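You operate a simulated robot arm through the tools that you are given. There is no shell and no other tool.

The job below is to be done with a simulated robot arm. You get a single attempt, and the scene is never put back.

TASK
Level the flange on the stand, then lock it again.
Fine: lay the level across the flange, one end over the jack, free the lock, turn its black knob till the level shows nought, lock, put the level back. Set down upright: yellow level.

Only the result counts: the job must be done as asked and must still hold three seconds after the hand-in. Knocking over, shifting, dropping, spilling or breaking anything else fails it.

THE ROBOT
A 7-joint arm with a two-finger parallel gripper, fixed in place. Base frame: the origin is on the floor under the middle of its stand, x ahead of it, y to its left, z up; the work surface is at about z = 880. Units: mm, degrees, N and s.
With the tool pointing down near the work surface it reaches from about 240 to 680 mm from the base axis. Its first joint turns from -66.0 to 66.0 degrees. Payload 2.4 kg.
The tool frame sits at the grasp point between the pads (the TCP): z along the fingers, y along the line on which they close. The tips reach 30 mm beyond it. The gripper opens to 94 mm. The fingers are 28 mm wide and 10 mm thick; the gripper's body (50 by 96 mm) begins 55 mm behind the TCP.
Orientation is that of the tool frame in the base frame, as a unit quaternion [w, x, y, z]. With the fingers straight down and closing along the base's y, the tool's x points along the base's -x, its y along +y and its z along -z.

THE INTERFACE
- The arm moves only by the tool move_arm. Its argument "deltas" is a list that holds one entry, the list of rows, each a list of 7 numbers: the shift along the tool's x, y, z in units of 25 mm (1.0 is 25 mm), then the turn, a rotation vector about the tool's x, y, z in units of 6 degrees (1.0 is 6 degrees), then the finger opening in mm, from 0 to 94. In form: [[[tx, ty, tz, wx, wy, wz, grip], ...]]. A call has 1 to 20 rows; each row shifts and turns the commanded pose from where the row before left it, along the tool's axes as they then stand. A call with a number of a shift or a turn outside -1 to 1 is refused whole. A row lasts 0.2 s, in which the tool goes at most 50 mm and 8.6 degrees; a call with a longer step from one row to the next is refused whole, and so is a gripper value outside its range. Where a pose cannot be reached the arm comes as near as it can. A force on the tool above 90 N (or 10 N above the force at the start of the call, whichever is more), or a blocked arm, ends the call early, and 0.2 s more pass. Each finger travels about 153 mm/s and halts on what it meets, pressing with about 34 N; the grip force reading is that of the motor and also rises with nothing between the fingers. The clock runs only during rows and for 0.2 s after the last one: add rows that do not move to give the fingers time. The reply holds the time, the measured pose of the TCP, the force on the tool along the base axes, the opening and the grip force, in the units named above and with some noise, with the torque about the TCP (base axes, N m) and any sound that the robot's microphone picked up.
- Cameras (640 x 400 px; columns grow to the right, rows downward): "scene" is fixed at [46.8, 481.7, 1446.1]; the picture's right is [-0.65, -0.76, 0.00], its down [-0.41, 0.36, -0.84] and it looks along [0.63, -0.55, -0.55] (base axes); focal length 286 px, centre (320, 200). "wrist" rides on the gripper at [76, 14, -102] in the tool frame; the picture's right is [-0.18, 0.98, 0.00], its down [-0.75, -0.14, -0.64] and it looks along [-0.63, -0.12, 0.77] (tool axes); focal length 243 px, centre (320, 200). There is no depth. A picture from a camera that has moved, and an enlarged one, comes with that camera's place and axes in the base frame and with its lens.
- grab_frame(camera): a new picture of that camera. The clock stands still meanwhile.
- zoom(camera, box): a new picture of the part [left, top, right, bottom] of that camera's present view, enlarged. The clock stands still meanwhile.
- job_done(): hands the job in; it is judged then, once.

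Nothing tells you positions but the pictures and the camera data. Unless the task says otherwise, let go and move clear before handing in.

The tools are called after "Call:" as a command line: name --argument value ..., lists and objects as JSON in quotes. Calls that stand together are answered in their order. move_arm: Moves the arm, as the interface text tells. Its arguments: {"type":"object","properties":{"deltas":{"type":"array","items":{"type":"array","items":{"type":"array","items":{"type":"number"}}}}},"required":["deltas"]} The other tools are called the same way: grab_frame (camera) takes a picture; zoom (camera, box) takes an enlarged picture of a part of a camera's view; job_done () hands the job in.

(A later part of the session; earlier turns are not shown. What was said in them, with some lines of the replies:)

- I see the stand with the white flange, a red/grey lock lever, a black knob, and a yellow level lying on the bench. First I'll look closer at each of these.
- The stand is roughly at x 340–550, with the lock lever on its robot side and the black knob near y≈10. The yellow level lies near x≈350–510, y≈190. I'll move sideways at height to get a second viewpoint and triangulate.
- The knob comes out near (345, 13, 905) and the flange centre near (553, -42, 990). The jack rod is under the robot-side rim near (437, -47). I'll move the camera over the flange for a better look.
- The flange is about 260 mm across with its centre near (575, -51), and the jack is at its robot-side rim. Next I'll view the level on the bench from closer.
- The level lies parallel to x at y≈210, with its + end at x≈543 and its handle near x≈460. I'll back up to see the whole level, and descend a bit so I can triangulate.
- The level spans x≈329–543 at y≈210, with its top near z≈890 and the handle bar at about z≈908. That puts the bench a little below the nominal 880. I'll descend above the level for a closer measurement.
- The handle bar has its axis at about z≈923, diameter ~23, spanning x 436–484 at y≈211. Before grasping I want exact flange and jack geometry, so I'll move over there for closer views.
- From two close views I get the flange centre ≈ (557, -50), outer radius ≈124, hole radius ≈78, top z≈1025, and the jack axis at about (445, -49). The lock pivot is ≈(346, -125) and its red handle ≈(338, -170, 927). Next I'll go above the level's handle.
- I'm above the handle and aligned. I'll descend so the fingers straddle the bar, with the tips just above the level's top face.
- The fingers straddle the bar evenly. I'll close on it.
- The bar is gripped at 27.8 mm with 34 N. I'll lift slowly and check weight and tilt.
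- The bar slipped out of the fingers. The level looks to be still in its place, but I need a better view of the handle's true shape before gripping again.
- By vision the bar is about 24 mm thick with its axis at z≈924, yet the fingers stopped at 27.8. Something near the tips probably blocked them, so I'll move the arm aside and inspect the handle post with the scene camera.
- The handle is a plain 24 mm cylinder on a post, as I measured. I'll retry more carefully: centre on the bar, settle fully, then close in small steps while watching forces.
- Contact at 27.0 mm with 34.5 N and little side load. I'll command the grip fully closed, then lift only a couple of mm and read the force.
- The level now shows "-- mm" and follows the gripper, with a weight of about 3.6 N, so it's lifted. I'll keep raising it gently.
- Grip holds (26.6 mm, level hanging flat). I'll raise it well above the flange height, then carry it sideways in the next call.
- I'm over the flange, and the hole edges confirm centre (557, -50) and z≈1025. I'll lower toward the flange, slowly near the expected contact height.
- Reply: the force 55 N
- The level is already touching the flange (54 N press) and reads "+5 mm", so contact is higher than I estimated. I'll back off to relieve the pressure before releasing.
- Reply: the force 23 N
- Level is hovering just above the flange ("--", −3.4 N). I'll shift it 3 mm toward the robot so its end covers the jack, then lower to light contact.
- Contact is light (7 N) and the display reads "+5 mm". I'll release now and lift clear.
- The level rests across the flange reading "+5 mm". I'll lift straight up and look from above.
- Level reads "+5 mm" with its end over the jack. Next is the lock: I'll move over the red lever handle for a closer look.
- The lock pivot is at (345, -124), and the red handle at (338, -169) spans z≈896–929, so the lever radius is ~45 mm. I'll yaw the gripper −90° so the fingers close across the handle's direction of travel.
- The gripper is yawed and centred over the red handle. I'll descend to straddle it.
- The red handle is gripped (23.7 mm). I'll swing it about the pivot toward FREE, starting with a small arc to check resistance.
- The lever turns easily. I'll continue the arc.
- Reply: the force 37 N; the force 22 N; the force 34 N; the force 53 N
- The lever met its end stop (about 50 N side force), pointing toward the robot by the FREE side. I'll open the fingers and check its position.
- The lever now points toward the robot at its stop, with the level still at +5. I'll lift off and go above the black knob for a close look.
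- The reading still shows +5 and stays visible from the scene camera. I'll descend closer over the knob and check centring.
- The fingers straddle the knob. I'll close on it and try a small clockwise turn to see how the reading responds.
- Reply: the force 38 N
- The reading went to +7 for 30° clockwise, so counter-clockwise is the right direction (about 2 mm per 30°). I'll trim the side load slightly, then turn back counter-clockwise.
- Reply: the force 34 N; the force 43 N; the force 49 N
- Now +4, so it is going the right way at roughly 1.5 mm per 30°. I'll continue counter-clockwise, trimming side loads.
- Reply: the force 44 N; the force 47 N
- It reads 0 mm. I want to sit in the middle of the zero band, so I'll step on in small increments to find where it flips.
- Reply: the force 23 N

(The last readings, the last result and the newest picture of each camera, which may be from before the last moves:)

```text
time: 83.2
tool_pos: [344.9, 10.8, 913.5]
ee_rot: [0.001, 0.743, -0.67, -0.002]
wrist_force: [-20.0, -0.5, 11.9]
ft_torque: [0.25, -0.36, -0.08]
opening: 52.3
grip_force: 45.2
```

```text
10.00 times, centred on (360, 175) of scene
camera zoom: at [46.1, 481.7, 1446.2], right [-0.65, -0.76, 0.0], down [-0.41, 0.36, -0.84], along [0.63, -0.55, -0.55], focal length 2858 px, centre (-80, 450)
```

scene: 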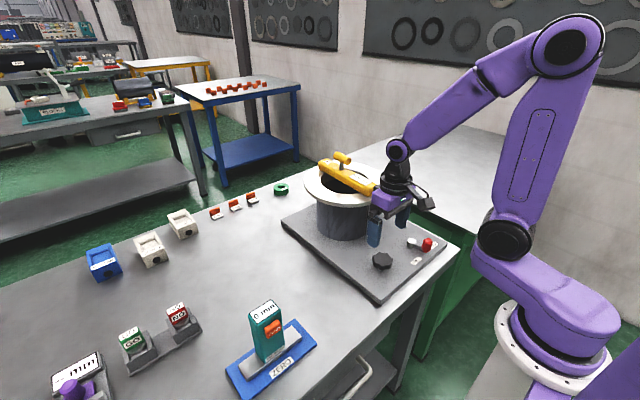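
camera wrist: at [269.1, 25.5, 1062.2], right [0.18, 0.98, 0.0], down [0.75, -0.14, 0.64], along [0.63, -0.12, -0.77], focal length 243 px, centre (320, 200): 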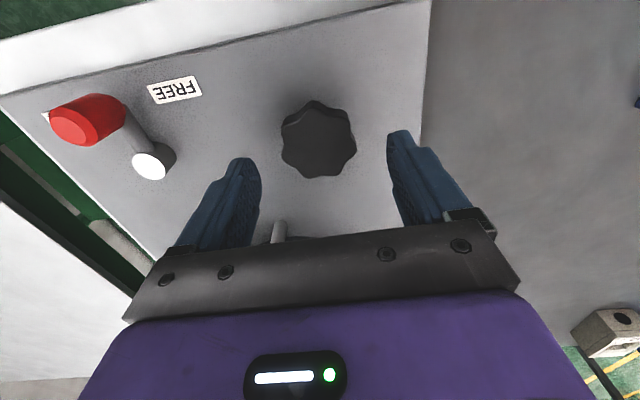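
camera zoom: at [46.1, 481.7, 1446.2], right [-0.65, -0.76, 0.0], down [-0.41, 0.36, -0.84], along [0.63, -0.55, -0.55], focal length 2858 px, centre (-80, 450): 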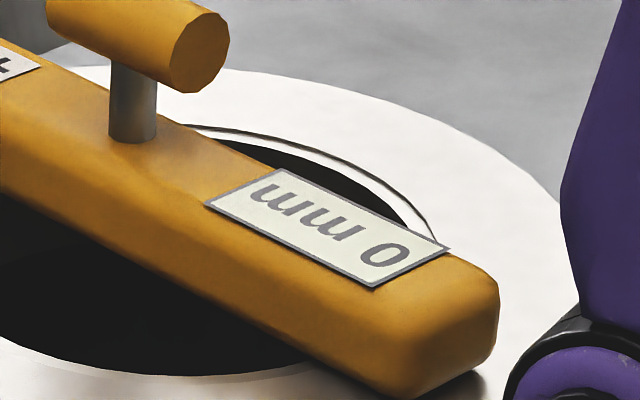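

Call:
move_arm --deltas '[[[0, 0, 0, 0, 0, -0.5, 30], [0, 0, 0, 0, 0, -0.5, 30], [0, 0, 0, 0, 0, 0, 30], [0, 0, 0, 0, 0, 0, 30]]]'

Call:
zoom --camera "scene" --box '[335, 155, 385, 195]'

```text
time: 84.2
tool_pos: [345.2, 11.2, 914.2]
ee_rot: [0.001, 0.778, -0.629, -0.001]
wrist_force: [-17.0, -0.3, -20.8]
ft_torque: [0.04, -0.36, -0.04]
opening: 52.4
grip_force: 45.5
```

```text
10.00 times, centred on (360, 175) of scene
camera zoom: at [46.6, 481.7, 1446.2], right [-0.65, -0.76, 0.0], down [-0.41, 0.36, -0.84], along [0.63, -0.55, -0.55], focal length 2858 px, centre (-80, 450)
```

zoom: 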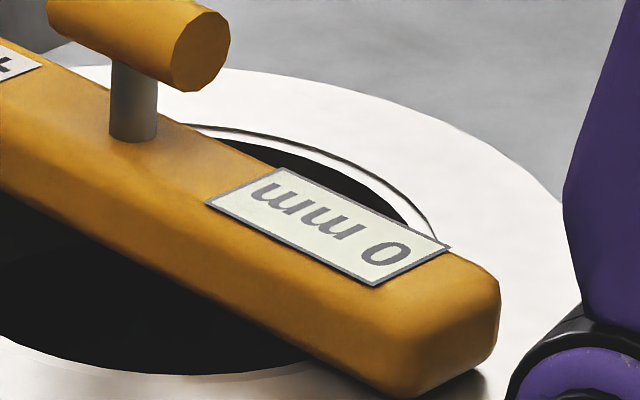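

Call:
move_arm --deltas '[[[0, 0, 0, 0, 0, -0.5, 30], [0, 0, 0, 0, 0, 0, 30], [0, 0, 0, 0, 0, 0, 30]]]'

Call:
zoom --camera "scene" --box '[335, 155, 385, 195]'

```text
time: 85.0
tool_pos: [345.8, 10.8, 913.7]
ee_rot: [0.001, 0.793, -0.609, -0.001]
wrist_force: [-17.3, 0.9, -8.0]
ft_torque: [0.23, 0.04, -0.05]
opening: 52.3
grip_force: 45.2
```

```text
10.00 times, centred on (360, 175) of scene
camera zoom: at [46.4, 481.8, 1446.1], right [-0.65, -0.76, 0.0], down [-0.41, 0.36, -0.84], along [0.63, -0.55, -0.55], focal length 2858 px, centre (-80, 450)
```

zoom: 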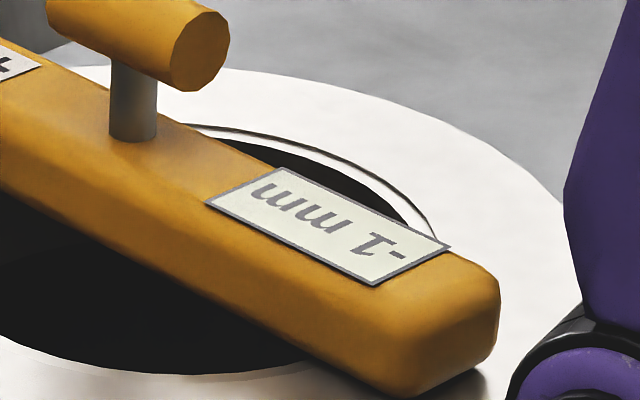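

It flips to −1 between −102° and −105°, so the band's centre is about 10° back. I'll return to there.

Call:
move_arm --deltas '[[[0, 0, 0, 0, 0, 0.6, 30], [0, 0, 0, 0, 0, 0.6, 30], [0, 0, 0, 0, 0, 0.55, 30], [0, 0, 0, 0, 0, 0, 30], [0, 0, 0, 0, 0, 0, 30]]]'

Call:
zoom --camera "scene" --box '[335, 155, 385, 195]'

```text
time: 86.2
tool_pos: [345.6, 10.9, 914.1]
ee_rot: [0.001, 0.735, -0.679, -0.002]
wrist_force: [-18.9, 5.6, 11.0]
ft_torque: [-0.04, 0.28, -0.06]
opening: 52.5
grip_force: 44.7
```

```text
10.00 times, centred on (360, 175) of scene
camera zoom: at [46.2, 481.9, 1446.1], right [-0.65, -0.76, 0.0], down [-0.41, 0.36, -0.84], along [0.63, -0.55, -0.55], focal length 2858 px, centre (-80, 450)
```

zoom: 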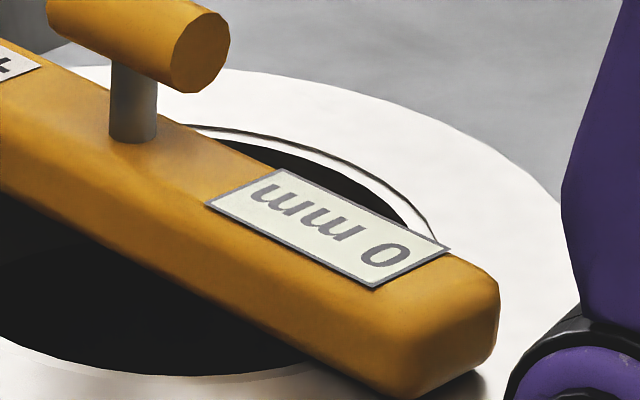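

Reading 0, centred in the band. I'll release the knob and raise clear, then check the reading again.

Call:
move_arm --deltas '[[[0, 0, 0, 0, 0, 0, 56], [0, 0, 0, 0, 0, 0, 65], [0, 0, 0, 0, 0, 0, 80], [0, 0, 0, 0, 0, 0, 80], [0, 0, -0.4, 0, 0, 0, 80], [0, 0, -0.8, 0, 0, 0, 80], [0, 0, -0.9, 0, 0, 0, 80], [0, 0, -0.9, 0, 0, 0, 80], [0, 0, 0, 0, 0, 0, 80]]]'

Call:
zoom --camera "scene" --box '[335, 155, 385, 195]'

Call:
grab_frame --camera "wrist"

Call:
grab_frame --camera "scene"

```text
time: 88.2
tool_pos: [346.6, 11.9, 988.5]
ee_rot: [0.0, 0.734, -0.679, 0.001]
wrist_force: [-0.1, -0.8, 0.1]
ft_torque: [0.03, 0.0, 0.02]
opening: 80.1
grip_force: 0.0
```

```text
10.00 times, centred on (360, 175) of scene
camera zoom: at [46.8, 481.7, 1446.1], right [-0.65, -0.76, 0.0], down [-0.41, 0.36, -0.84], along [0.63, -0.55, -0.55], focal length 2858 px, centre (-80, 450)
```

zoom: 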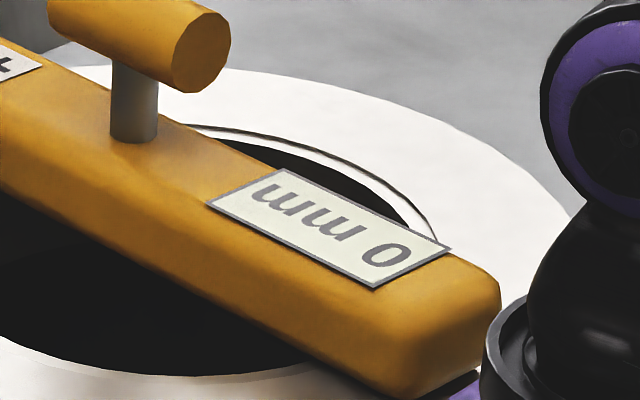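

```text
taken
camera wrist: at [339.2, -65.4, 1091.3], right [-0.99, 0.11, 0.0], down [0.08, 0.76, 0.64], along [0.07, 0.64, -0.77], focal length 243 px, centre (320, 200)
```

wrist: 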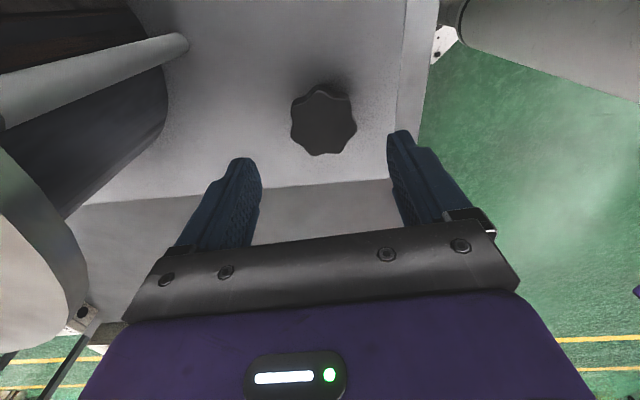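

```text
taken
```

scene: 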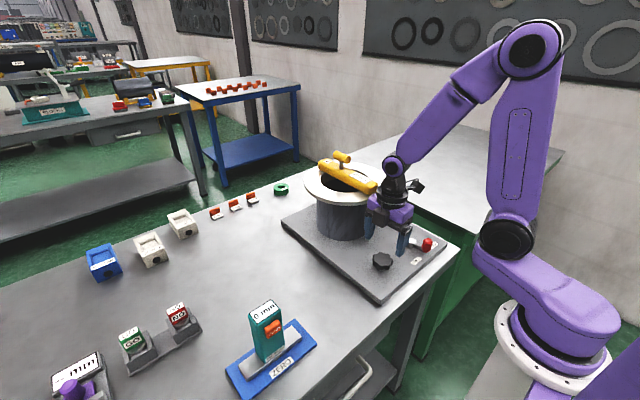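

Reading stays at 0 mm after release. Next I'll return the lever to LOCK: rotate the wrist back and go above the red handle.

Call:
move_arm --deltas '[[[0, 0, -0.8, 0, 0, 0.75, 60], [0, 0, 0, 0, 0, 1, 60], [0, 0, 0, 0, 0, 1, 60], [0, 0, 0, 0, 0, 1, 60], [0, 0, 0, 0, 0, 1, 60], [0, 0, 0, 0, 0, 1, 60], [0, 0, 0, 0, 0, 1, 60], [0, 0, 0, 0, 0, 1, 60], [0, 0, 0, 0, 0, 1, 60], [0, 0, 0, 0, 0, 1, 60], [0, 0, 0, 0, 0, 1, 60], [0, 0, 0, 0, 0, 1, 60], [0, 0, 0, 0, 0, 1, 60], [0, 0, 0, 0, 0, 1, 60], [0, 0, 0, 0, 0, 1, 60], [0, 0, 0, 0, 0, 1, 60], [0, 0, 0, 0, 0, 0, 60]]]'

Call:
move_arm --deltas '[[[0.317, -0.6, 0, 0, 0, 0, 60], [0.317, -0.93, 0, 0, 0, 0, 60], [0.317, -0.95, 0, 0, 0, 0, 60], [0.317, -0.95, 0, 0, 0, 0, 60], [0.317, -0.95, 0, 0, 0, 0, 60], [0.317, -0.95, 0, 0, 0, 0, 60], [0, 0, 0, 0, 0, 0, 60], [0, 0, 0, 0, 0, 0, 60]]]'

Call:
grab_frame --camera "wrist"

Call:
zoom --camera "scene" --box '[335, 155, 385, 195]'

```text
time: 91.8
tool_pos: [346.7, 12.4, 1009.2]
ee_rot: [0.0, 0.001, 1.0, 0.0]
wrist_force: [-0.5, -0.6, 0.2]
ft_torque: [0.01, 0.0, 0.02]
opening: 59.9
grip_force: 0.1
```

```text
time: 93.6
tool_pos: [301.9, -122.7, 1011.5]
ee_rot: [0.0, 0.001, 1.0, 0.001]
wrist_force: [-0.6, 0.0, -0.4]
ft_torque: [0.03, 0.04, 0.02]
opening: 60.1
grip_force: 0.0
```

```text
taken
camera wrist: at [225.5, -108.3, 1113.4], right [0.18, 0.98, 0.0], down [0.75, -0.14, 0.64], along [0.63, -0.12, -0.77], focal length 243 px, centre (320, 200)
```

wrist: 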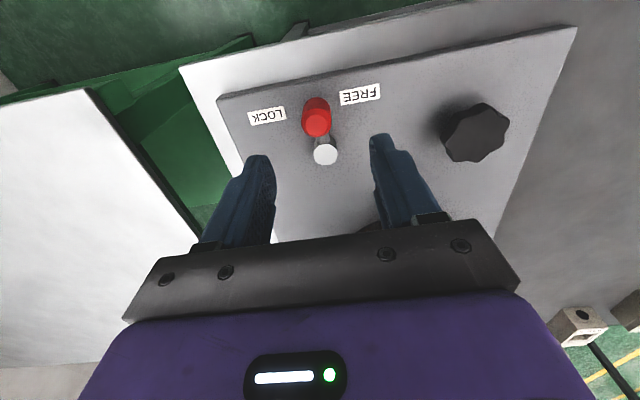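

```text
10.00 times, centred on (360, 175) of scene
camera zoom: at [46.8, 481.7, 1446.1], right [-0.65, -0.76, 0.0], down [-0.41, 0.36, -0.84], along [0.63, -0.55, -0.55], focal length 2858 px, centre (-80, 450)
```

zoom: 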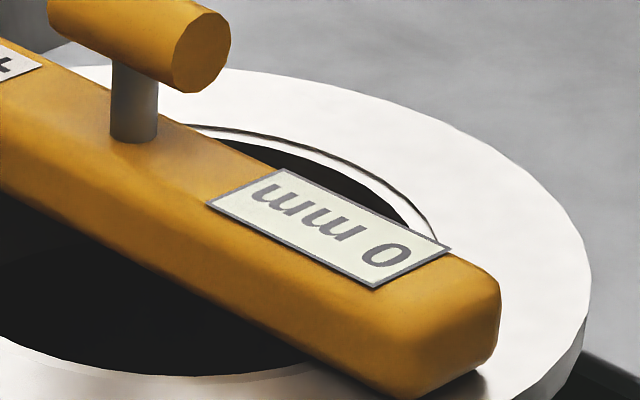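

The lever points straight back toward the robot with the red handle at about (298, -124). I'll descend and grip it.

Call:
move_arm --deltas '[[[0.17, -0.06, 0.5, 0, 0, 0, 60], [0, 0, 0.9, 0, 0, 0, 55], [0, 0, 0.9, 0, 0, 0, 50], [0, 0, 0.7, 0, 0, 0, 50], [0, 0, 0.5, 0, 0, 0, 50], [0, 0, 0, 0, 0, 0, 50], [0, 0, 0, 0, 0, 0, 50]]]'

Call:
grab_frame --camera "wrist"

```text
time: 95.2
tool_pos: [296.6, -123.8, 921.1]
ee_rot: [-0.001, 0.0, 1.0, 0.0]
wrist_force: [-0.6, -0.1, 0.1]
ft_torque: [0.01, 0.0, 0.0]
opening: 49.9
grip_force: 0.1
```

```text
taken
camera wrist: at [220.7, -109.5, 1024.2], right [0.18, 0.98, 0.0], down [0.75, -0.14, 0.64], along [0.63, -0.12, -0.77], focal length 243 px, centre (320, 200)
```

wrist: 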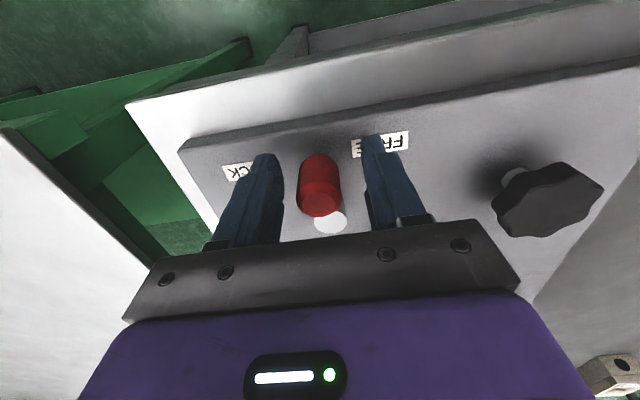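

Call:
move_arm --deltas '[[[0, 0, 0, 0, 0, 0, 35], [0, 0, 0, 0, 0, 0, 25], [0, 0, 0, 0, 0, 0, 10], [0, 0, 0, 0, 0, 0, 10]]]'

Call:
move_arm --deltas '[[[-0.01, -0.198, 0, 0, 0, -1, 10], [-0.01, -0.198, 0, 0, 0, -1, 10], [-0.01, -0.198, 0, 0, 0, -1, 10], [-0.01, -0.198, 0, 0, 0, -1, 10], [0, 0, 0, 0, 0, 0, 10]]]'

Call:
move_arm --deltas '[[[-0.01, -0.198, 0, 0, 0, -1, 10], [-0.01, -0.198, 0, 0, 0, -1, 10], [-0.01, -0.198, 0, 0, 0, -1, 10], [-0.01, -0.198, 0, 0, 0, -1, 10], [0, 0, 0, 0, 0, 0, 10]]]'

```text
time: 96.2
tool_pos: [297.1, -123.5, 922.6]
ee_rot: [0.001, 0.001, 1.0, -0.001]
wrist_force: [-0.4, -19.3, -1.2]
ft_torque: [-0.43, 0.07, -0.41]
opening: 23.7
grip_force: 45.0
```

```text
time: 97.4
tool_pos: [300.4, -141.5, 922.5]
ee_rot: [0.002, -0.209, 0.978, 0.0]
wrist_force: [2.7, 9.8, 32.7]
ft_torque: [0.36, 0.33, 0.35]
opening: 23.6
grip_force: 45.0
```

```text
time: 98.6
tool_pos: [310.4, -160.0, 920.7]
ee_rot: [0.001, -0.406, 0.914, -0.001]
wrist_force: [9.5, 8.5, 14.3]
ft_torque: [0.61, -0.03, -0.04]
opening: 24.1
grip_force: 44.8
```

Call:
move_arm --deltas '[[[-0.01, -0.198, 0, 0, 0, -1, 10], [-0.01, -0.198, 0, 0, 0, -1, 10], [-0.01, -0.198, 0, 0, 0, -1, 10], [-0.01, -0.198, 0, 0, 0, -1, 10], [0, 0, 0, 0, 0, 0, 10]]]'

Call:
move_arm --deltas '[[[-0.01, -0.198, 0, 0, 0, -1, 10], [0, 0, 0, 0, 0, 0, 10], [0, 0, 0, 0, 0, 0, 10]]]'

Call:
zoom --camera "scene" --box '[335, 155, 385, 195]'

Call:
zoom --camera "scene" --box '[380, 180, 480, 280]'

```text
time: 99.8
tool_pos: [328.3, -170.4, 921.6]
ee_rot: [0.0, -0.588, 0.809, 0.0]
wrist_force: [4.3, -4.2, 23.2]
ft_torque: [0.32, 0.32, -0.26]
opening: 23.6
grip_force: 45.8
```

```text
time: 100.6
tool_pos: [330.6, -171.1, 920.7]
ee_rot: [0.001, -0.629, 0.777, 0.001]
wrist_force: [-4.2, -13.0, 31.2]
ft_torque: [-0.24, 0.12, 0.02]
opening: 23.5
grip_force: 45.2
```

```text
10.00 times, centred on (360, 175) of scene
camera zoom: at [46.4, 481.6, 1446.2], right [-0.65, -0.76, 0.0], down [-0.41, 0.36, -0.84], along [0.63, -0.55, -0.55], focal length 2858 px, centre (-80, 450)
```

zoom: 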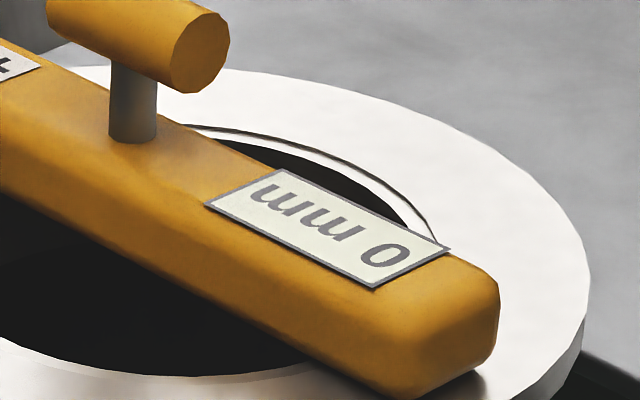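

```text
4.00 times, centred on (430, 230) of scene
camera zoom: at [46.4, 481.6, 1446.2], right [-0.65, -0.76, 0.0], down [-0.41, 0.36, -0.84], along [0.63, -0.55, -0.55], focal length 1143 px, centre (-120, 80)
```

zoom: 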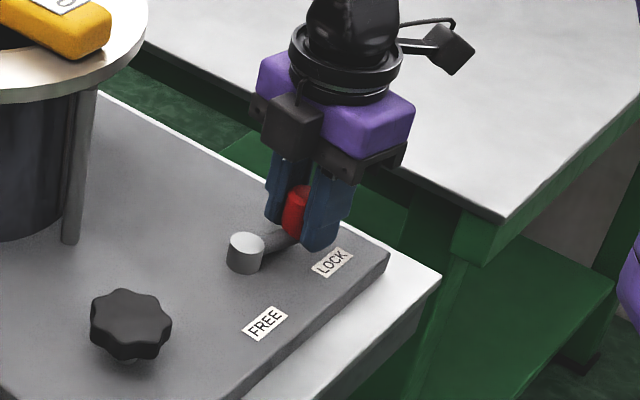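

Call:
move_arm --deltas '[[[-0.01, -0.198, 0, 0, 0, -1, 10], [0, 0, 0, 0, 0, 0, 10], [0, 0, 0, 0, 0, 0, 10]]]'

Call:
move_arm --deltas '[[[-0.005, -0.1, 0, 0, 0, -0.5, 10], [0, 0, 0, 0, 0, 0, 10], [0, 0, 0, 0, 0, 0, 10]]]'

Call:
grab_frame --camera "wrist"

```text
time: 101.4
tool_pos: [336.5, -171.6, 921.1]
ee_rot: [0.0, -0.668, 0.744, 0.0]
wrist_force: [-4.7, -22.8, -4.6]
ft_torque: [-0.74, -0.18, -0.01]
opening: 23.7
grip_force: 45.1
```

```text
time: 102.2
tool_pos: [335.7, -171.3, 921.0]
ee_rot: [-0.002, -0.688, 0.726, 0.002]
wrist_force: [-16.5, -24.3, -13.0]
ft_torque: [-0.41, -0.3, 0.25]
opening: 23.7
grip_force: 44.9
```

```text
taken
camera wrist: at [319.5, -247.5, 1024.0], right [-0.97, 0.24, 0.01], down [0.18, 0.74, 0.64], along [0.15, 0.63, -0.77], focal length 243 px, centre (320, 200)
```

wrist: 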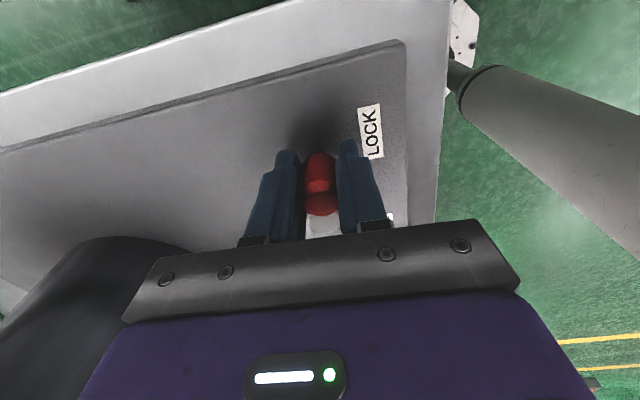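

Call:
move_arm --deltas '[[[0.03, -0.12, 0, 0, 0, 0, 10], [0, 0, 0, 0, 0, 0, 10], [0, 0, 0, 0, 0, 0, 10]]]'

Call:
zoom --camera "scene" --box '[380, 180, 480, 280]'

Call:
zoom --camera "scene" --box '[335, 155, 385, 195]'

```text
time: 103.0
tool_pos: [336.0, -171.7, 921.2]
ee_rot: [-0.003, -0.688, 0.726, 0.006]
wrist_force: [-38.4, -14.2, 31.4]
ft_torque: [0.11, -0.44, 0.53]
opening: 23.4
grip_force: 45.2
```

```text
4.00 times, centred on (430, 230) of scene
camera zoom: at [45.4, 481.5, 1446.3], right [-0.65, -0.76, 0.0], down [-0.41, 0.36, -0.84], along [0.63, -0.55, -0.55], focal length 1143 px, centre (-120, 80)
```

zoom: 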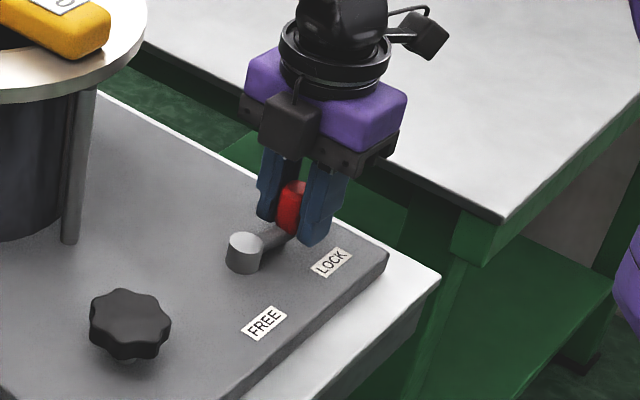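

```text
10.00 times, centred on (360, 175) of scene
camera zoom: at [45.4, 481.5, 1446.3], right [-0.65, -0.76, 0.0], down [-0.41, 0.36, -0.84], along [0.63, -0.55, -0.55], focal length 2858 px, centre (-80, 450)
```

zoom: 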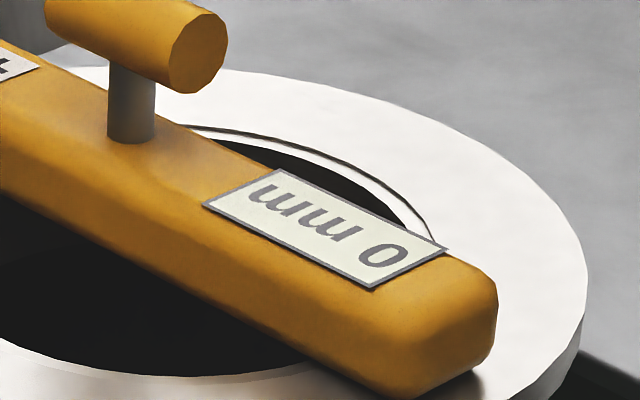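

The lever is against its LOCK stop, at the same place it started, and the level still reads 0. I'll release and lift straight up.

Call:
move_arm --deltas '[[[0, 0.08, 0, 0, 0, 0, 28], [0, 0, 0, 0, 0, 0, 40], [0, 0, 0, 0, 0, 0, 50], [0, 0, 0, 0, 0, 0, 50], [0, 0, -0.5, 0, 0, 0, 50], [0, 0, -0.9, 0, 0, 0, 50], [0, 0, -1, 0, 0, 0, 50], [0, 0, -1, 0, 0, 0, 50], [0, 0, -1, 0, 0, 0, 50], [0, 0, -1, 0, 0, 0, 50], [0, 0, 0, 0, 0, 0, 50]]]'

Call:
zoom --camera "scene" --box '[390, 200, 460, 270]'

Call:
zoom --camera "scene" --box '[300, 130, 400, 220]'

Call:
grab_frame --camera "wrist"

```text
time: 105.4
tool_pos: [339.1, -172.4, 1057.1]
ee_rot: [0.0, -0.689, 0.725, 0.0]
wrist_force: [0.5, 0.6, -0.1]
ft_torque: [0.01, 0.04, 0.02]
opening: 49.9
grip_force: 0.0
```

```text
5.71 times, centred on (425, 235) of scene
camera zoom: at [46.8, 481.7, 1446.1], right [-0.65, -0.76, 0.0], down [-0.41, 0.36, -0.84], along [0.63, -0.55, -0.55], focal length 1633 px, centre (-280, 0)
```

zoom: 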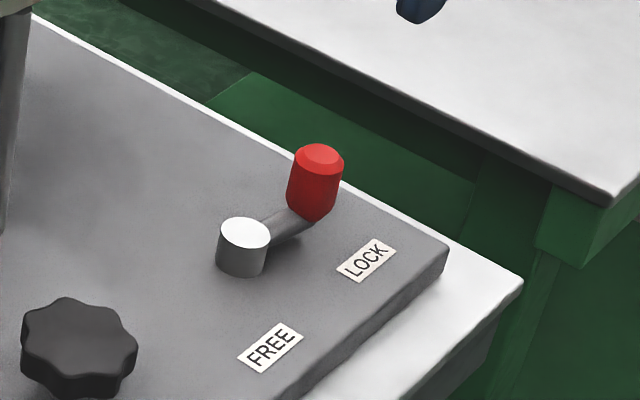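

```text
4.44 times, centred on (350, 175) of scene
camera zoom: at [46.8, 481.7, 1446.1], right [-0.65, -0.76, 0.0], down [-0.41, 0.36, -0.84], along [0.63, -0.55, -0.55], focal length 1270 px, centre (187, 311)
```

zoom: 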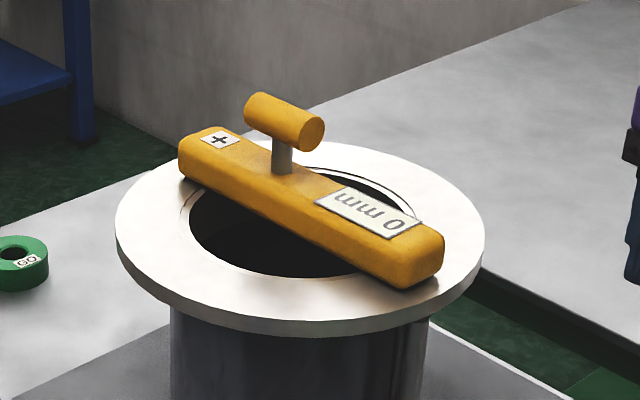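

```text
taken
camera wrist: at [322.5, -247.9, 1160.1], right [-0.97, 0.24, 0.0], down [0.18, 0.75, 0.64], along [0.15, 0.62, -0.77], focal length 243 px, centre (320, 200)
```

wrist: 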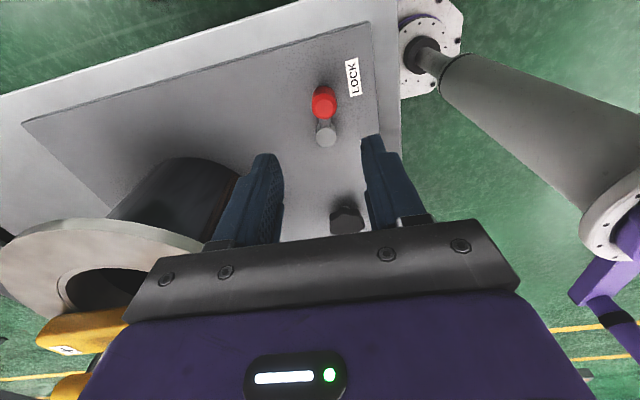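

The lever is back in its exact starting LOCK position and the level still reads 0. Now I'll rotate the wrist back, rise, and go fetch the level.

Call:
move_arm --deltas '[[[0, 0, -0.4, 0, 0, 0.5, 60], [0, 0, -0.4, 0, 0, 1, 60], [0, 0, -0.4, 0, 0, 1, 60], [0, 0, -0.4, 0, 0, 1, 60], [0, 0, -0.4, 0, 0, 1, 60], [0, 0, -0.4, 0, 0, 1, 60], [0, 0, -0.4, 0, 0, 1, 60], [0, 0, -0.4, 0, 0, 1, 60], [0, 0, -0.4, 0, 0, 1, 60], [0, 0, -0.4, 0, 0, 1, 60], [0, 0, -0.4, 0, 0, 1, 60], [0, 0, -0.4, 0, 0, 1, 60], [0, 0, -0.4, 0, 0, 1, 60], [0, 0, -0.4, 0, 0, 1, 60], [0, 0, -0.4, 0, 0, 1, 60], [0, 0, 0, 0, 0, 0, 60]]]'

Call:
move_arm --deltas '[[[-0.4, 0.22, 0, 0, 0, 0, 60], [-0.8, 0.44, 0, 0, 0, 0, 60], [-0.9, 0.5, 0, 0, 0, 0, 60], [-0.9, 0.5, 0, 0, 0, 0, 60], [-0.9, 0.5, 0, 0, 0, 0, 60], [-0.9, 0.5, 0, 0, 0, 0, 60], [-0.9, 0.5, 0, 0, 0, 0, 60], [-0.9, 0.5, 0, 0, 0, 0, 60], [-0.9, 0.5, 0, 0, 0, 0, 60], [-0.9, 0.5, 0, 0, 0, 0, 60], [-0.5, 0.26, 0, 0, 0, 0, 60], [0, 0, 0, 0, 0, 0, 60], [0, 0, 0, 0, 0, 0, 60]]]'

Call:
grab_frame --camera "wrist"

Call:
zoom --camera "wrist" --box '[220, 60, 420, 240]'

```text
time: 108.8
tool_pos: [340.9, -173.6, 1205.9]
ee_rot: [0.0, 0.001, 1.0, 0.0]
wrist_force: [0.4, -0.3, -0.3]
ft_torque: [0.0, 0.0, 0.03]
opening: 59.9
grip_force: 0.0
```

```text
time: 111.6
tool_pos: [563.1, -48.2, 1206.7]
ee_rot: [0.001, 0.0, 1.0, -0.001]
wrist_force: [-0.3, -0.2, -0.5]
ft_torque: [0.0, -0.01, -0.02]
opening: 60.2
grip_force: 0.0
```

```text
taken
camera wrist: at [486.2, -35.3, 1309.6], right [0.18, 0.98, 0.0], down [0.75, -0.14, 0.64], along [0.63, -0.12, -0.77], focal length 243 px, centre (320, 200)
```

wrist: 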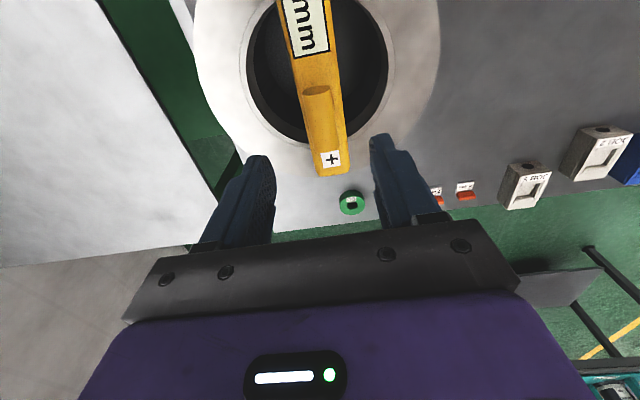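

```text
2.22 times, centred on (320, 150) of wrist
camera zoom: at [486.2, -35.3, 1309.6], right [0.18, 0.98, 0.0], down [0.75, -0.14, 0.64], along [0.63, -0.12, -0.77], focal length 539 px, centre (320, 311)
```

zoom: 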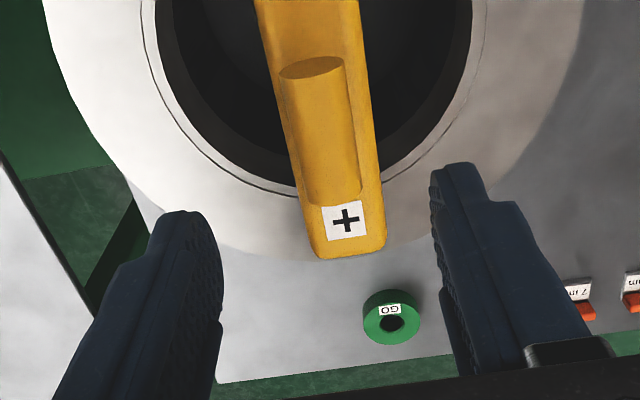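

The handle is aligned under the gripper. I'll descend to the same grip height, settle, then close.

Call:
move_arm --deltas '[[[0.02, 0, 0.5, 0, 0, 0, 60], [0, 0, 0.9, 0, 0, 0, 60], [0, 0, 0.9, 0, 0, 0, 60], [0, 0, 0.7, 0, 0, 0, 60], [0, 0, 0.5, 0, 0, 0, 60], [0, 0, 0.26, 0, 0, 0, 60], [0, 0, 0, 0, 0, 0, 60], [0, 0, 0, 0, 0, 0, 60]]]'

Call:
zoom --camera "wrist" --box '[220, 80, 420, 240]'

Call:
zoom --camera "scene" --box '[300, 120, 400, 220]'

```text
time: 113.4
tool_pos: [563.7, -50.1, 1112.2]
ee_rot: [0.0, -0.001, 1.0, 0.0]
wrist_force: [0.4, 0.0, -0.5]
ft_torque: [0.0, 0.04, 0.05]
opening: 59.8
grip_force: 0.1
```

```text
2.50 times, centred on (320, 160) of wrist
camera zoom: at [487.2, -35.1, 1215.4], right [0.18, 0.98, 0.0], down [0.75, -0.14, 0.64], along [0.63, -0.12, -0.77], focal length 606 px, centre (320, 300)
```

zoom: 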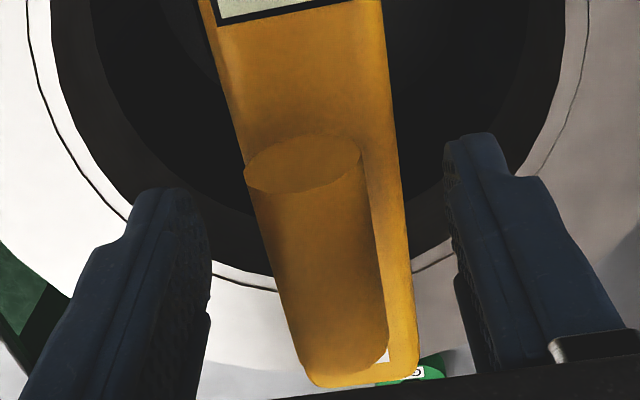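

```text
4.00 times, centred on (350, 170) of scene
camera zoom: at [46.8, 481.7, 1446.1], right [-0.65, -0.76, 0.0], down [-0.41, 0.36, -0.84], along [0.63, -0.55, -0.55], focal length 1143 px, centre (200, 320)
```

zoom: 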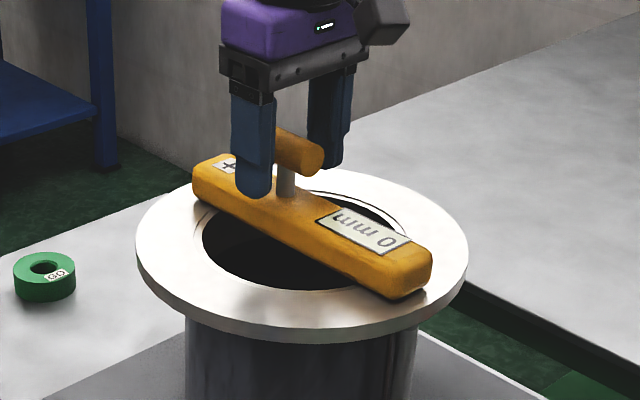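

Bar sits at the same spot relative to the fingers as in the successful grip. Closing now.

Call:
move_arm --deltas '[[[0, 0, 0, 0, 0, 0, 40], [0, 0, 0, 0, 0, 0, 30], [0, 0, 0, 0, 0, 0, 27], [0, 0, 0, 0, 0, 0, 20], [0, 0, 0, 0, 0, 0, 0], [0, 0, 0, 0, 0, 0, 0]]]'

Call:
zoom --camera "wrist" --box '[220, 80, 420, 240]'

```text
time: 114.8
tool_pos: [563.0, -48.3, 1112.9]
ee_rot: [0.001, -0.001, 1.0, 0.0]
wrist_force: [-0.3, 0.9, -0.5]
ft_torque: [0.03, -0.04, 0.02]
opening: 26.2
grip_force: 34.5
```

```text
2.50 times, centred on (320, 160) of wrist
camera zoom: at [487.2, -34.9, 1215.5], right [0.18, 0.98, 0.0], down [0.75, -0.14, 0.64], along [0.63, -0.12, -0.77], focal length 606 px, centre (320, 300)
```

zoom: 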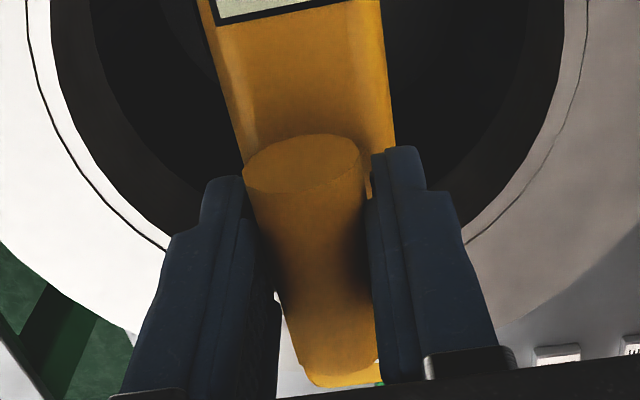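

Good grip (26.2 mm, 34.5 N). I'll lift very gently first and confirm it follows.

Call:
move_arm --deltas '[[[0, 0, -0.04, 0, 0, 0, 0], [0, 0, -0.08, 0, 0, 0, 0], [0, 0, -0.12, 0, 0, 0, 0], [0, 0, -0.16, 0, 0, 0, 0], [0, 0, 0, 0, 0, 0, 0]]]'

Call:
zoom --camera "scene" --box '[300, 120, 400, 220]'

```text
time: 116.0
tool_pos: [563.4, -51.2, 1122.7]
ee_rot: [0.0, 0.0, 1.0, 0.0]
wrist_force: [0.2, 0.7, -4.3]
ft_torque: [-0.02, -0.04, 0.0]
opening: 26.1
grip_force: 33.5
```

```text
4.00 times, centred on (350, 170) of scene
camera zoom: at [46.9, 481.7, 1446.1], right [-0.65, -0.76, 0.0], down [-0.41, 0.36, -0.84], along [0.63, -0.55, -0.55], focal length 1143 px, centre (200, 320)
```

zoom: 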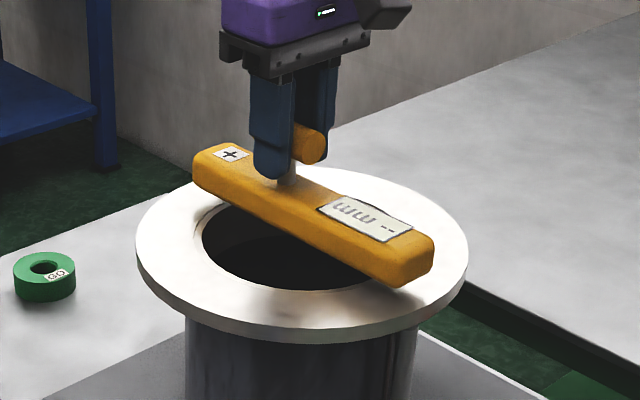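

The level is hanging from the gripper again. I'll raise it and carry it back over its original bench spot.

Call:
move_arm --deltas '[[[0, 0, -0.2, 0, 0, 0, 0], [0, 0, -0.4, 0, 0, 0, 0], [0, 0, -0.4, 0, 0, 0, 0], [0, 0, -0.3, 0, 0, 0, 0], [0, 0, -0.1, 0, 0, 0, 0], [0, 0, 0, 0, 0, 0, 0]]]'

Call:
move_arm --deltas '[[[0.1, 0.25, 0, 0, 0, 0, 0], [0.2, 0.5, 0, 0, 0, 0, 0], [0.3, 0.75, 0, 0, 0, 0, 0], [0.35, 0.87, 0, 0, 0, 0, 0], [0.35, 0.87, 0, 0, 0, 0, 0], [0.35, 0.87, 0, 0, 0, 0, 0], [0.35, 0.87, 0, 0, 0, 0, 0], [0.35, 0.87, 0, 0, 0, 0, 0], [0.35, 0.87, 0, 0, 0, 0, 0], [0.35, 0.87, 0, 0, 0, 0, 0], [0.35, 0.87, 0, 0, 0, 0, 0], [0.35, 0.87, 0, 0, 0, 0, 0], [0.25, 0.6, 0, 0, 0, 0, 0], [0.1, 0.35, 0, 0, 0, 0, 0], [0.04, 0.13, 0, 0, 0, 0, 0], [0, 0, 0, 0, 0, 0, 0], [0, 0, 0, 0, 0, 0, 0]]]'

Call:
grab_frame --camera "wrist"

Call:
grab_frame --camera "scene"

```text
time: 117.4
tool_pos: [563.3, -49.5, 1158.1]
ee_rot: [0.0, 0.0, 1.0, 0.0]
wrist_force: [0.1, 0.2, -3.0]
ft_torque: [0.01, -0.06, 0.01]
opening: 26.0
grip_force: 33.9
```

```text
time: 121.0
tool_pos: [459.1, 211.1, 1157.7]
ee_rot: [0.0, 0.0, 1.0, 0.0]
wrist_force: [0.9, -0.4, -3.5]
ft_torque: [-0.01, -0.08, -0.02]
opening: 25.5
grip_force: 34.1
```

```text
taken
camera wrist: at [383.0, 225.8, 1259.3], right [0.18, 0.98, 0.0], down [0.75, -0.14, 0.64], along [0.63, -0.12, -0.77], focal length 243 px, centre (320, 200)
```

wrist: 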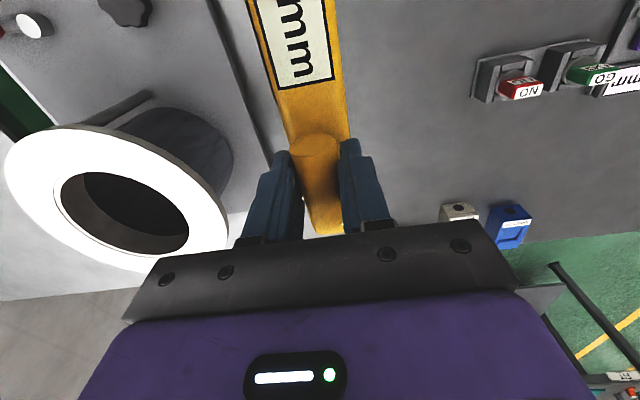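

```text
taken
```

scene: 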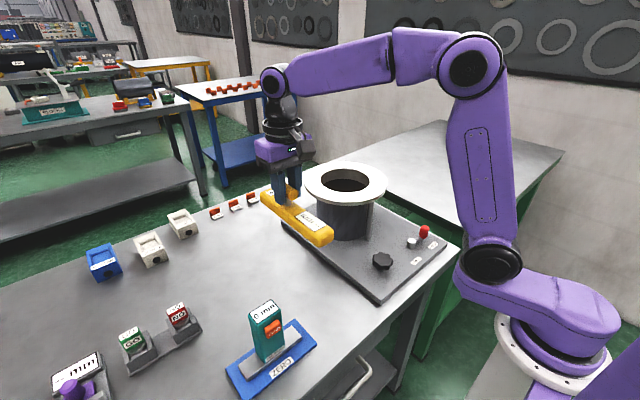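

Over the original spot and holding. I'll lower to just above the bench.

Call:
move_arm --deltas '[[[0, 0.02, 0.3, 0, 0, 0, 0], [0, 0, 0.6, 0, 0, 0, 0], [0, 0, 0.8, 0, 0, 0, 0], [0, 0, 0.9, 0, 0, 0, 0], [0, 0, 0.9, 0, 0, 0, 0], [0, 0, 0.9, 0, 0, 0, 0], [0, 0, 0.9, 0, 0, 0, 0], [0, 0, 0.9, 0, 0, 0, 0], [0, 0, 0.9, 0, 0, 0, 0], [0, 0, 0.7, 0, 0, 0, 0], [0, 0, 0.5, 0, 0, 0, 0], [0, 0, 0.3, 0, 0, 0, 0], [0, 0, 0, 0, 0, 0, 0], [0, 0, 0, 0, 0, 0, 0]]]'

Call:
zoom --camera "scene" --box '[220, 180, 380, 320]'

```text
time: 124.0
tool_pos: [459.7, 212.2, 941.9]
ee_rot: [-0.001, 0.0, 1.0, 0.0]
wrist_force: [-0.8, 0.8, -3.5]
ft_torque: [0.04, -0.04, -0.01]
opening: 23.5
grip_force: 34.0
```

```text
2.86 times, centred on (300, 250) of scene
camera zoom: at [46.8, 481.8, 1446.1], right [-0.65, -0.76, 0.0], down [-0.41, 0.36, -0.84], along [0.63, -0.55, -0.55], focal length 816 px, centre (377, 57)
```

zoom: 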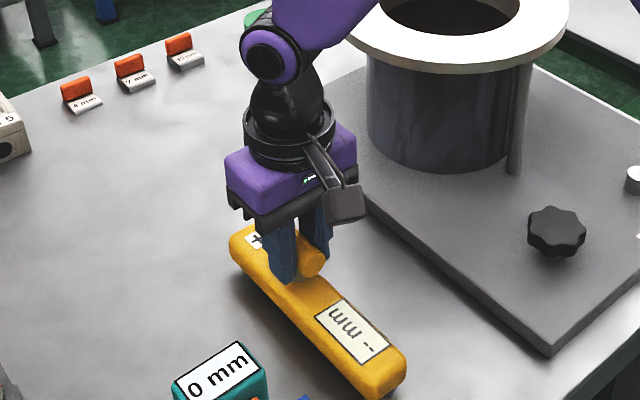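

The grip is narrowing (23.5 mm), so the bar is slowly creeping down. I'll set it down promptly in small steps.

Call:
move_arm --deltas '[[[0, 0, 0.12, 0, 0, 0, 0], [0, 0, 0.12, 0, 0, 0, 0], [0, 0, 0.08, 0, 0, 0, 0]]]'

Call:
zoom --camera "scene" --box '[240, 220, 340, 320]'

```text
time: 124.8
tool_pos: [458.8, 211.3, 933.4]
ee_rot: [-0.001, 0.002, 1.0, 0.0]
wrist_force: [1.1, -0.2, 6.2]
ft_torque: [-0.16, 0.74, -0.04]
opening: 23.5
grip_force: 33.6
```

```text
4.00 times, centred on (290, 270) of scene
camera zoom: at [46.7, 481.7, 1446.2], right [-0.65, -0.76, 0.0], down [-0.41, 0.36, -0.84], along [0.63, -0.55, -0.55], focal length 1143 px, centre (440, -80)
```

zoom: 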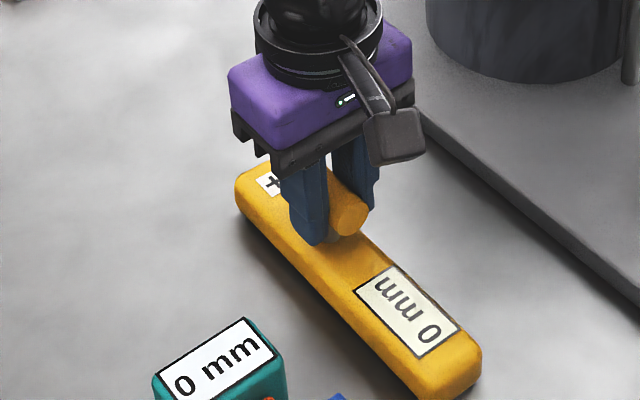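

The level is on the bench (contact +6 N, reads 0 mm). I'll settle another millimetre, then release slowly.

Call:
move_arm --deltas '[[[0, 0, 0.04, 0, 0, 0, 0], [0, 0, 0, 0, 0, 0, 0], [0, 0, 0, 0, 0, 0, 26], [0, 0, 0, 0, 0, 0, 34], [0, 0, 0, 0, 0, 0, 50], [0, 0, 0, 0, 0, 0, 60], [0, 0, 0, 0, 0, 0, 60]]]'

Call:
zoom --camera "scene" --box '[240, 220, 340, 320]'

Call:
zoom --camera "wrist" --box '[220, 80, 420, 240]'

```text
time: 126.4
tool_pos: [460.2, 211.1, 933.8]
ee_rot: [0.0, 0.0, 1.0, 0.0]
wrist_force: [-0.9, 0.1, -0.2]
ft_torque: [-0.01, 0.05, 0.02]
opening: 59.9
grip_force: 0.1
```

```text
4.00 times, centred on (290, 270) of scene
camera zoom: at [46.8, 481.7, 1446.1], right [-0.65, -0.76, 0.0], down [-0.41, 0.36, -0.84], along [0.63, -0.55, -0.55], focal length 1143 px, centre (440, -80)
```

zoom: 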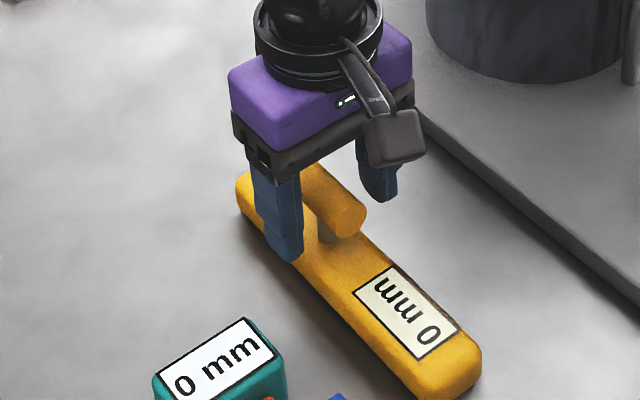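

```text
2.50 times, centred on (320, 160) of wrist
camera zoom: at [383.8, 225.9, 1036.1], right [0.18, 0.98, 0.0], down [0.75, -0.14, 0.64], along [0.63, -0.12, -0.77], focal length 606 px, centre (320, 300)
```

zoom: 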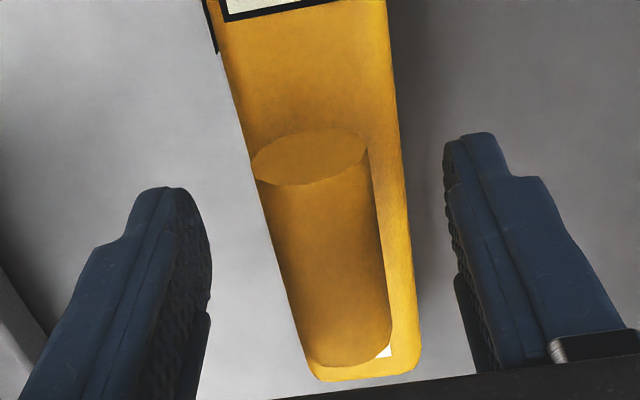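

The level stands upright on the bench at 0 mm and is released. I'll lift straight up and move clear, then compare everything with the starting pictures.

Call:
move_arm --deltas '[[[0, 0, -0.4, 0, 0, 0, 60], [0, 0, -0.7, 0, 0, 0, 60], [0, 0, -0.9, 0, 0, 0, 60], [0, 0, -0.9, 0, 0, 0, 60], [0, 0, -0.9, 0, 0, 0, 60], [0, 0, -0.9, 0, 0, 0, 60], [0, 0, -0.9, 0, 0, 0, 94], [0, 0, -0.9, 0, 0, 0, 94], [0, 0, -0.9, 0, 0, 0, 94], [0, 0, -0.9, 0, 0, 0, 94], [0, -0.9, -0.9, 0, 0, 0, 94], [0, -0.9, -0.9, 0, 0, 0, 94], [0, -0.9, 0, 0, 0, 0, 94], [0, -0.9, 0, 0, 0, 0, 94], [0, -0.9, 0, 0, 0, 0, 94], [0, -0.9, 0, 0, 0, 0, 94], [0, 0, 0, 0, 0, 0, 94]]]'

Call:
grab_frame --camera "scene"

Call:
zoom --camera "scene" --box '[200, 240, 360, 400]'

Call:
zoom --camera "scene" --box '[270, 150, 470, 300]'

Call:
grab_frame --camera "wrist"

```text
time: 130.0
tool_pos: [457.5, 76.8, 1184.4]
ee_rot: [0.0, 0.0, 1.0, 0.0]
wrist_force: [-1.3, -0.6, -0.6]
ft_torque: [0.0, 0.01, 0.01]
opening: 93.8
grip_force: 0.1
```

```text
taken
```

scene: 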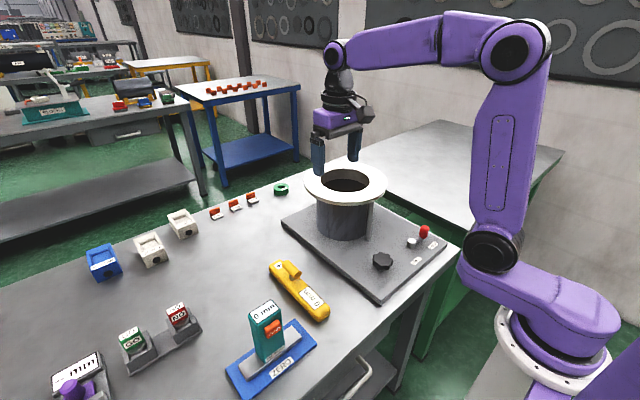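

```text
2.50 times, centred on (280, 320) of scene
camera zoom: at [46.8, 481.7, 1446.1], right [-0.65, -0.76, 0.0], down [-0.41, 0.36, -0.84], along [0.63, -0.55, -0.55], focal length 714 px, centre (420, -100)
```

zoom: 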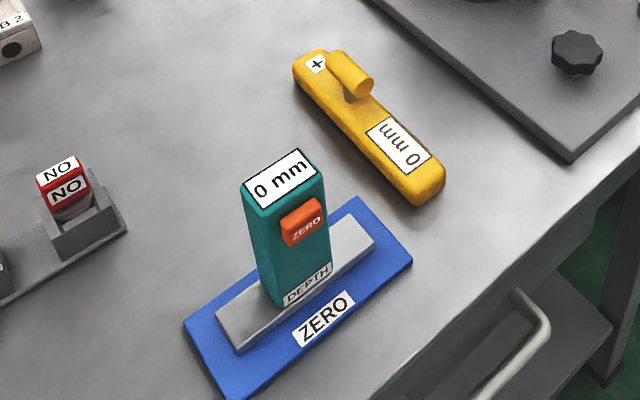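

```text
2.67 times, centred on (370, 225) of scene
camera zoom: at [46.8, 481.7, 1446.1], right [-0.65, -0.76, 0.0], down [-0.41, 0.36, -0.84], along [0.63, -0.55, -0.55], focal length 762 px, centre (187, 133)
```

zoom: 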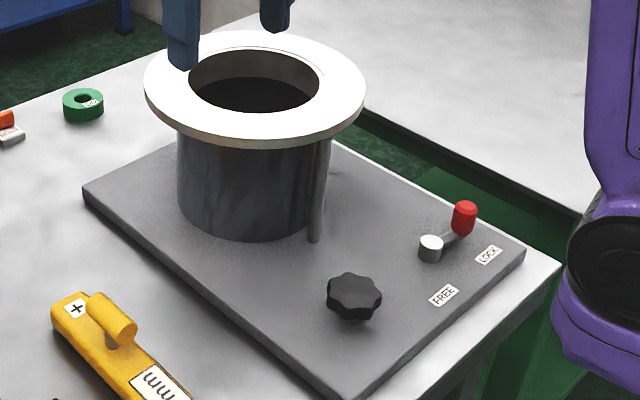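

```text
taken
camera wrist: at [382.4, 91.5, 1287.5], right [0.18, 0.98, 0.0], down [0.75, -0.14, 0.64], along [0.63, -0.12, -0.77], focal length 243 px, centre (320, 200)
```

wrist: 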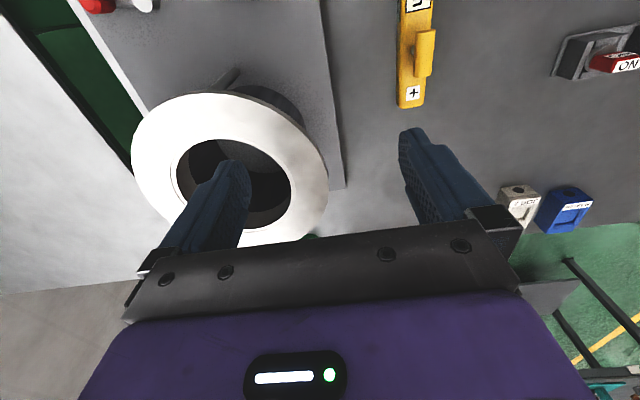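

Everything matches the start pictures: the lever is at LOCK, the stand hasn't moved, and the level is upright in its place at 0 mm. The flange read 0 mm after locking and the arm is clear, so I'm handing in.

Call:
job_done

```text
The job is handed in.
```

The flange is level and locked again. The level read 0 mm across it before I locked the lever and still did afterwards. I have handed the job in, but no verdict has come back.

- **Levelling:** the flange first read +5 mm. I freed the lock and turned the black knob counter-clockwise until it showed 0. I then stepped past to where it flipped to −1 and came back to about the middle of the zero range.
- **Lock:** the lever is back against its LOCK stop, in the same place it started.
- **Yellow level:** it is upright on the bench reading 0 mm, about 3–7 mm from where it started. On my first attempt to lift it the handle slipped out of the fingers. It did not visibly move or fall, and the second grip held.
- **Hard contact:** when I first set the level on the flange it pressed down with about 54 N, because the flange was higher than I had estimated. I backed off straight away.
- **Everything else:** in the final pictures the stand and the other items on the bench look unmoved, and the arm is clear.
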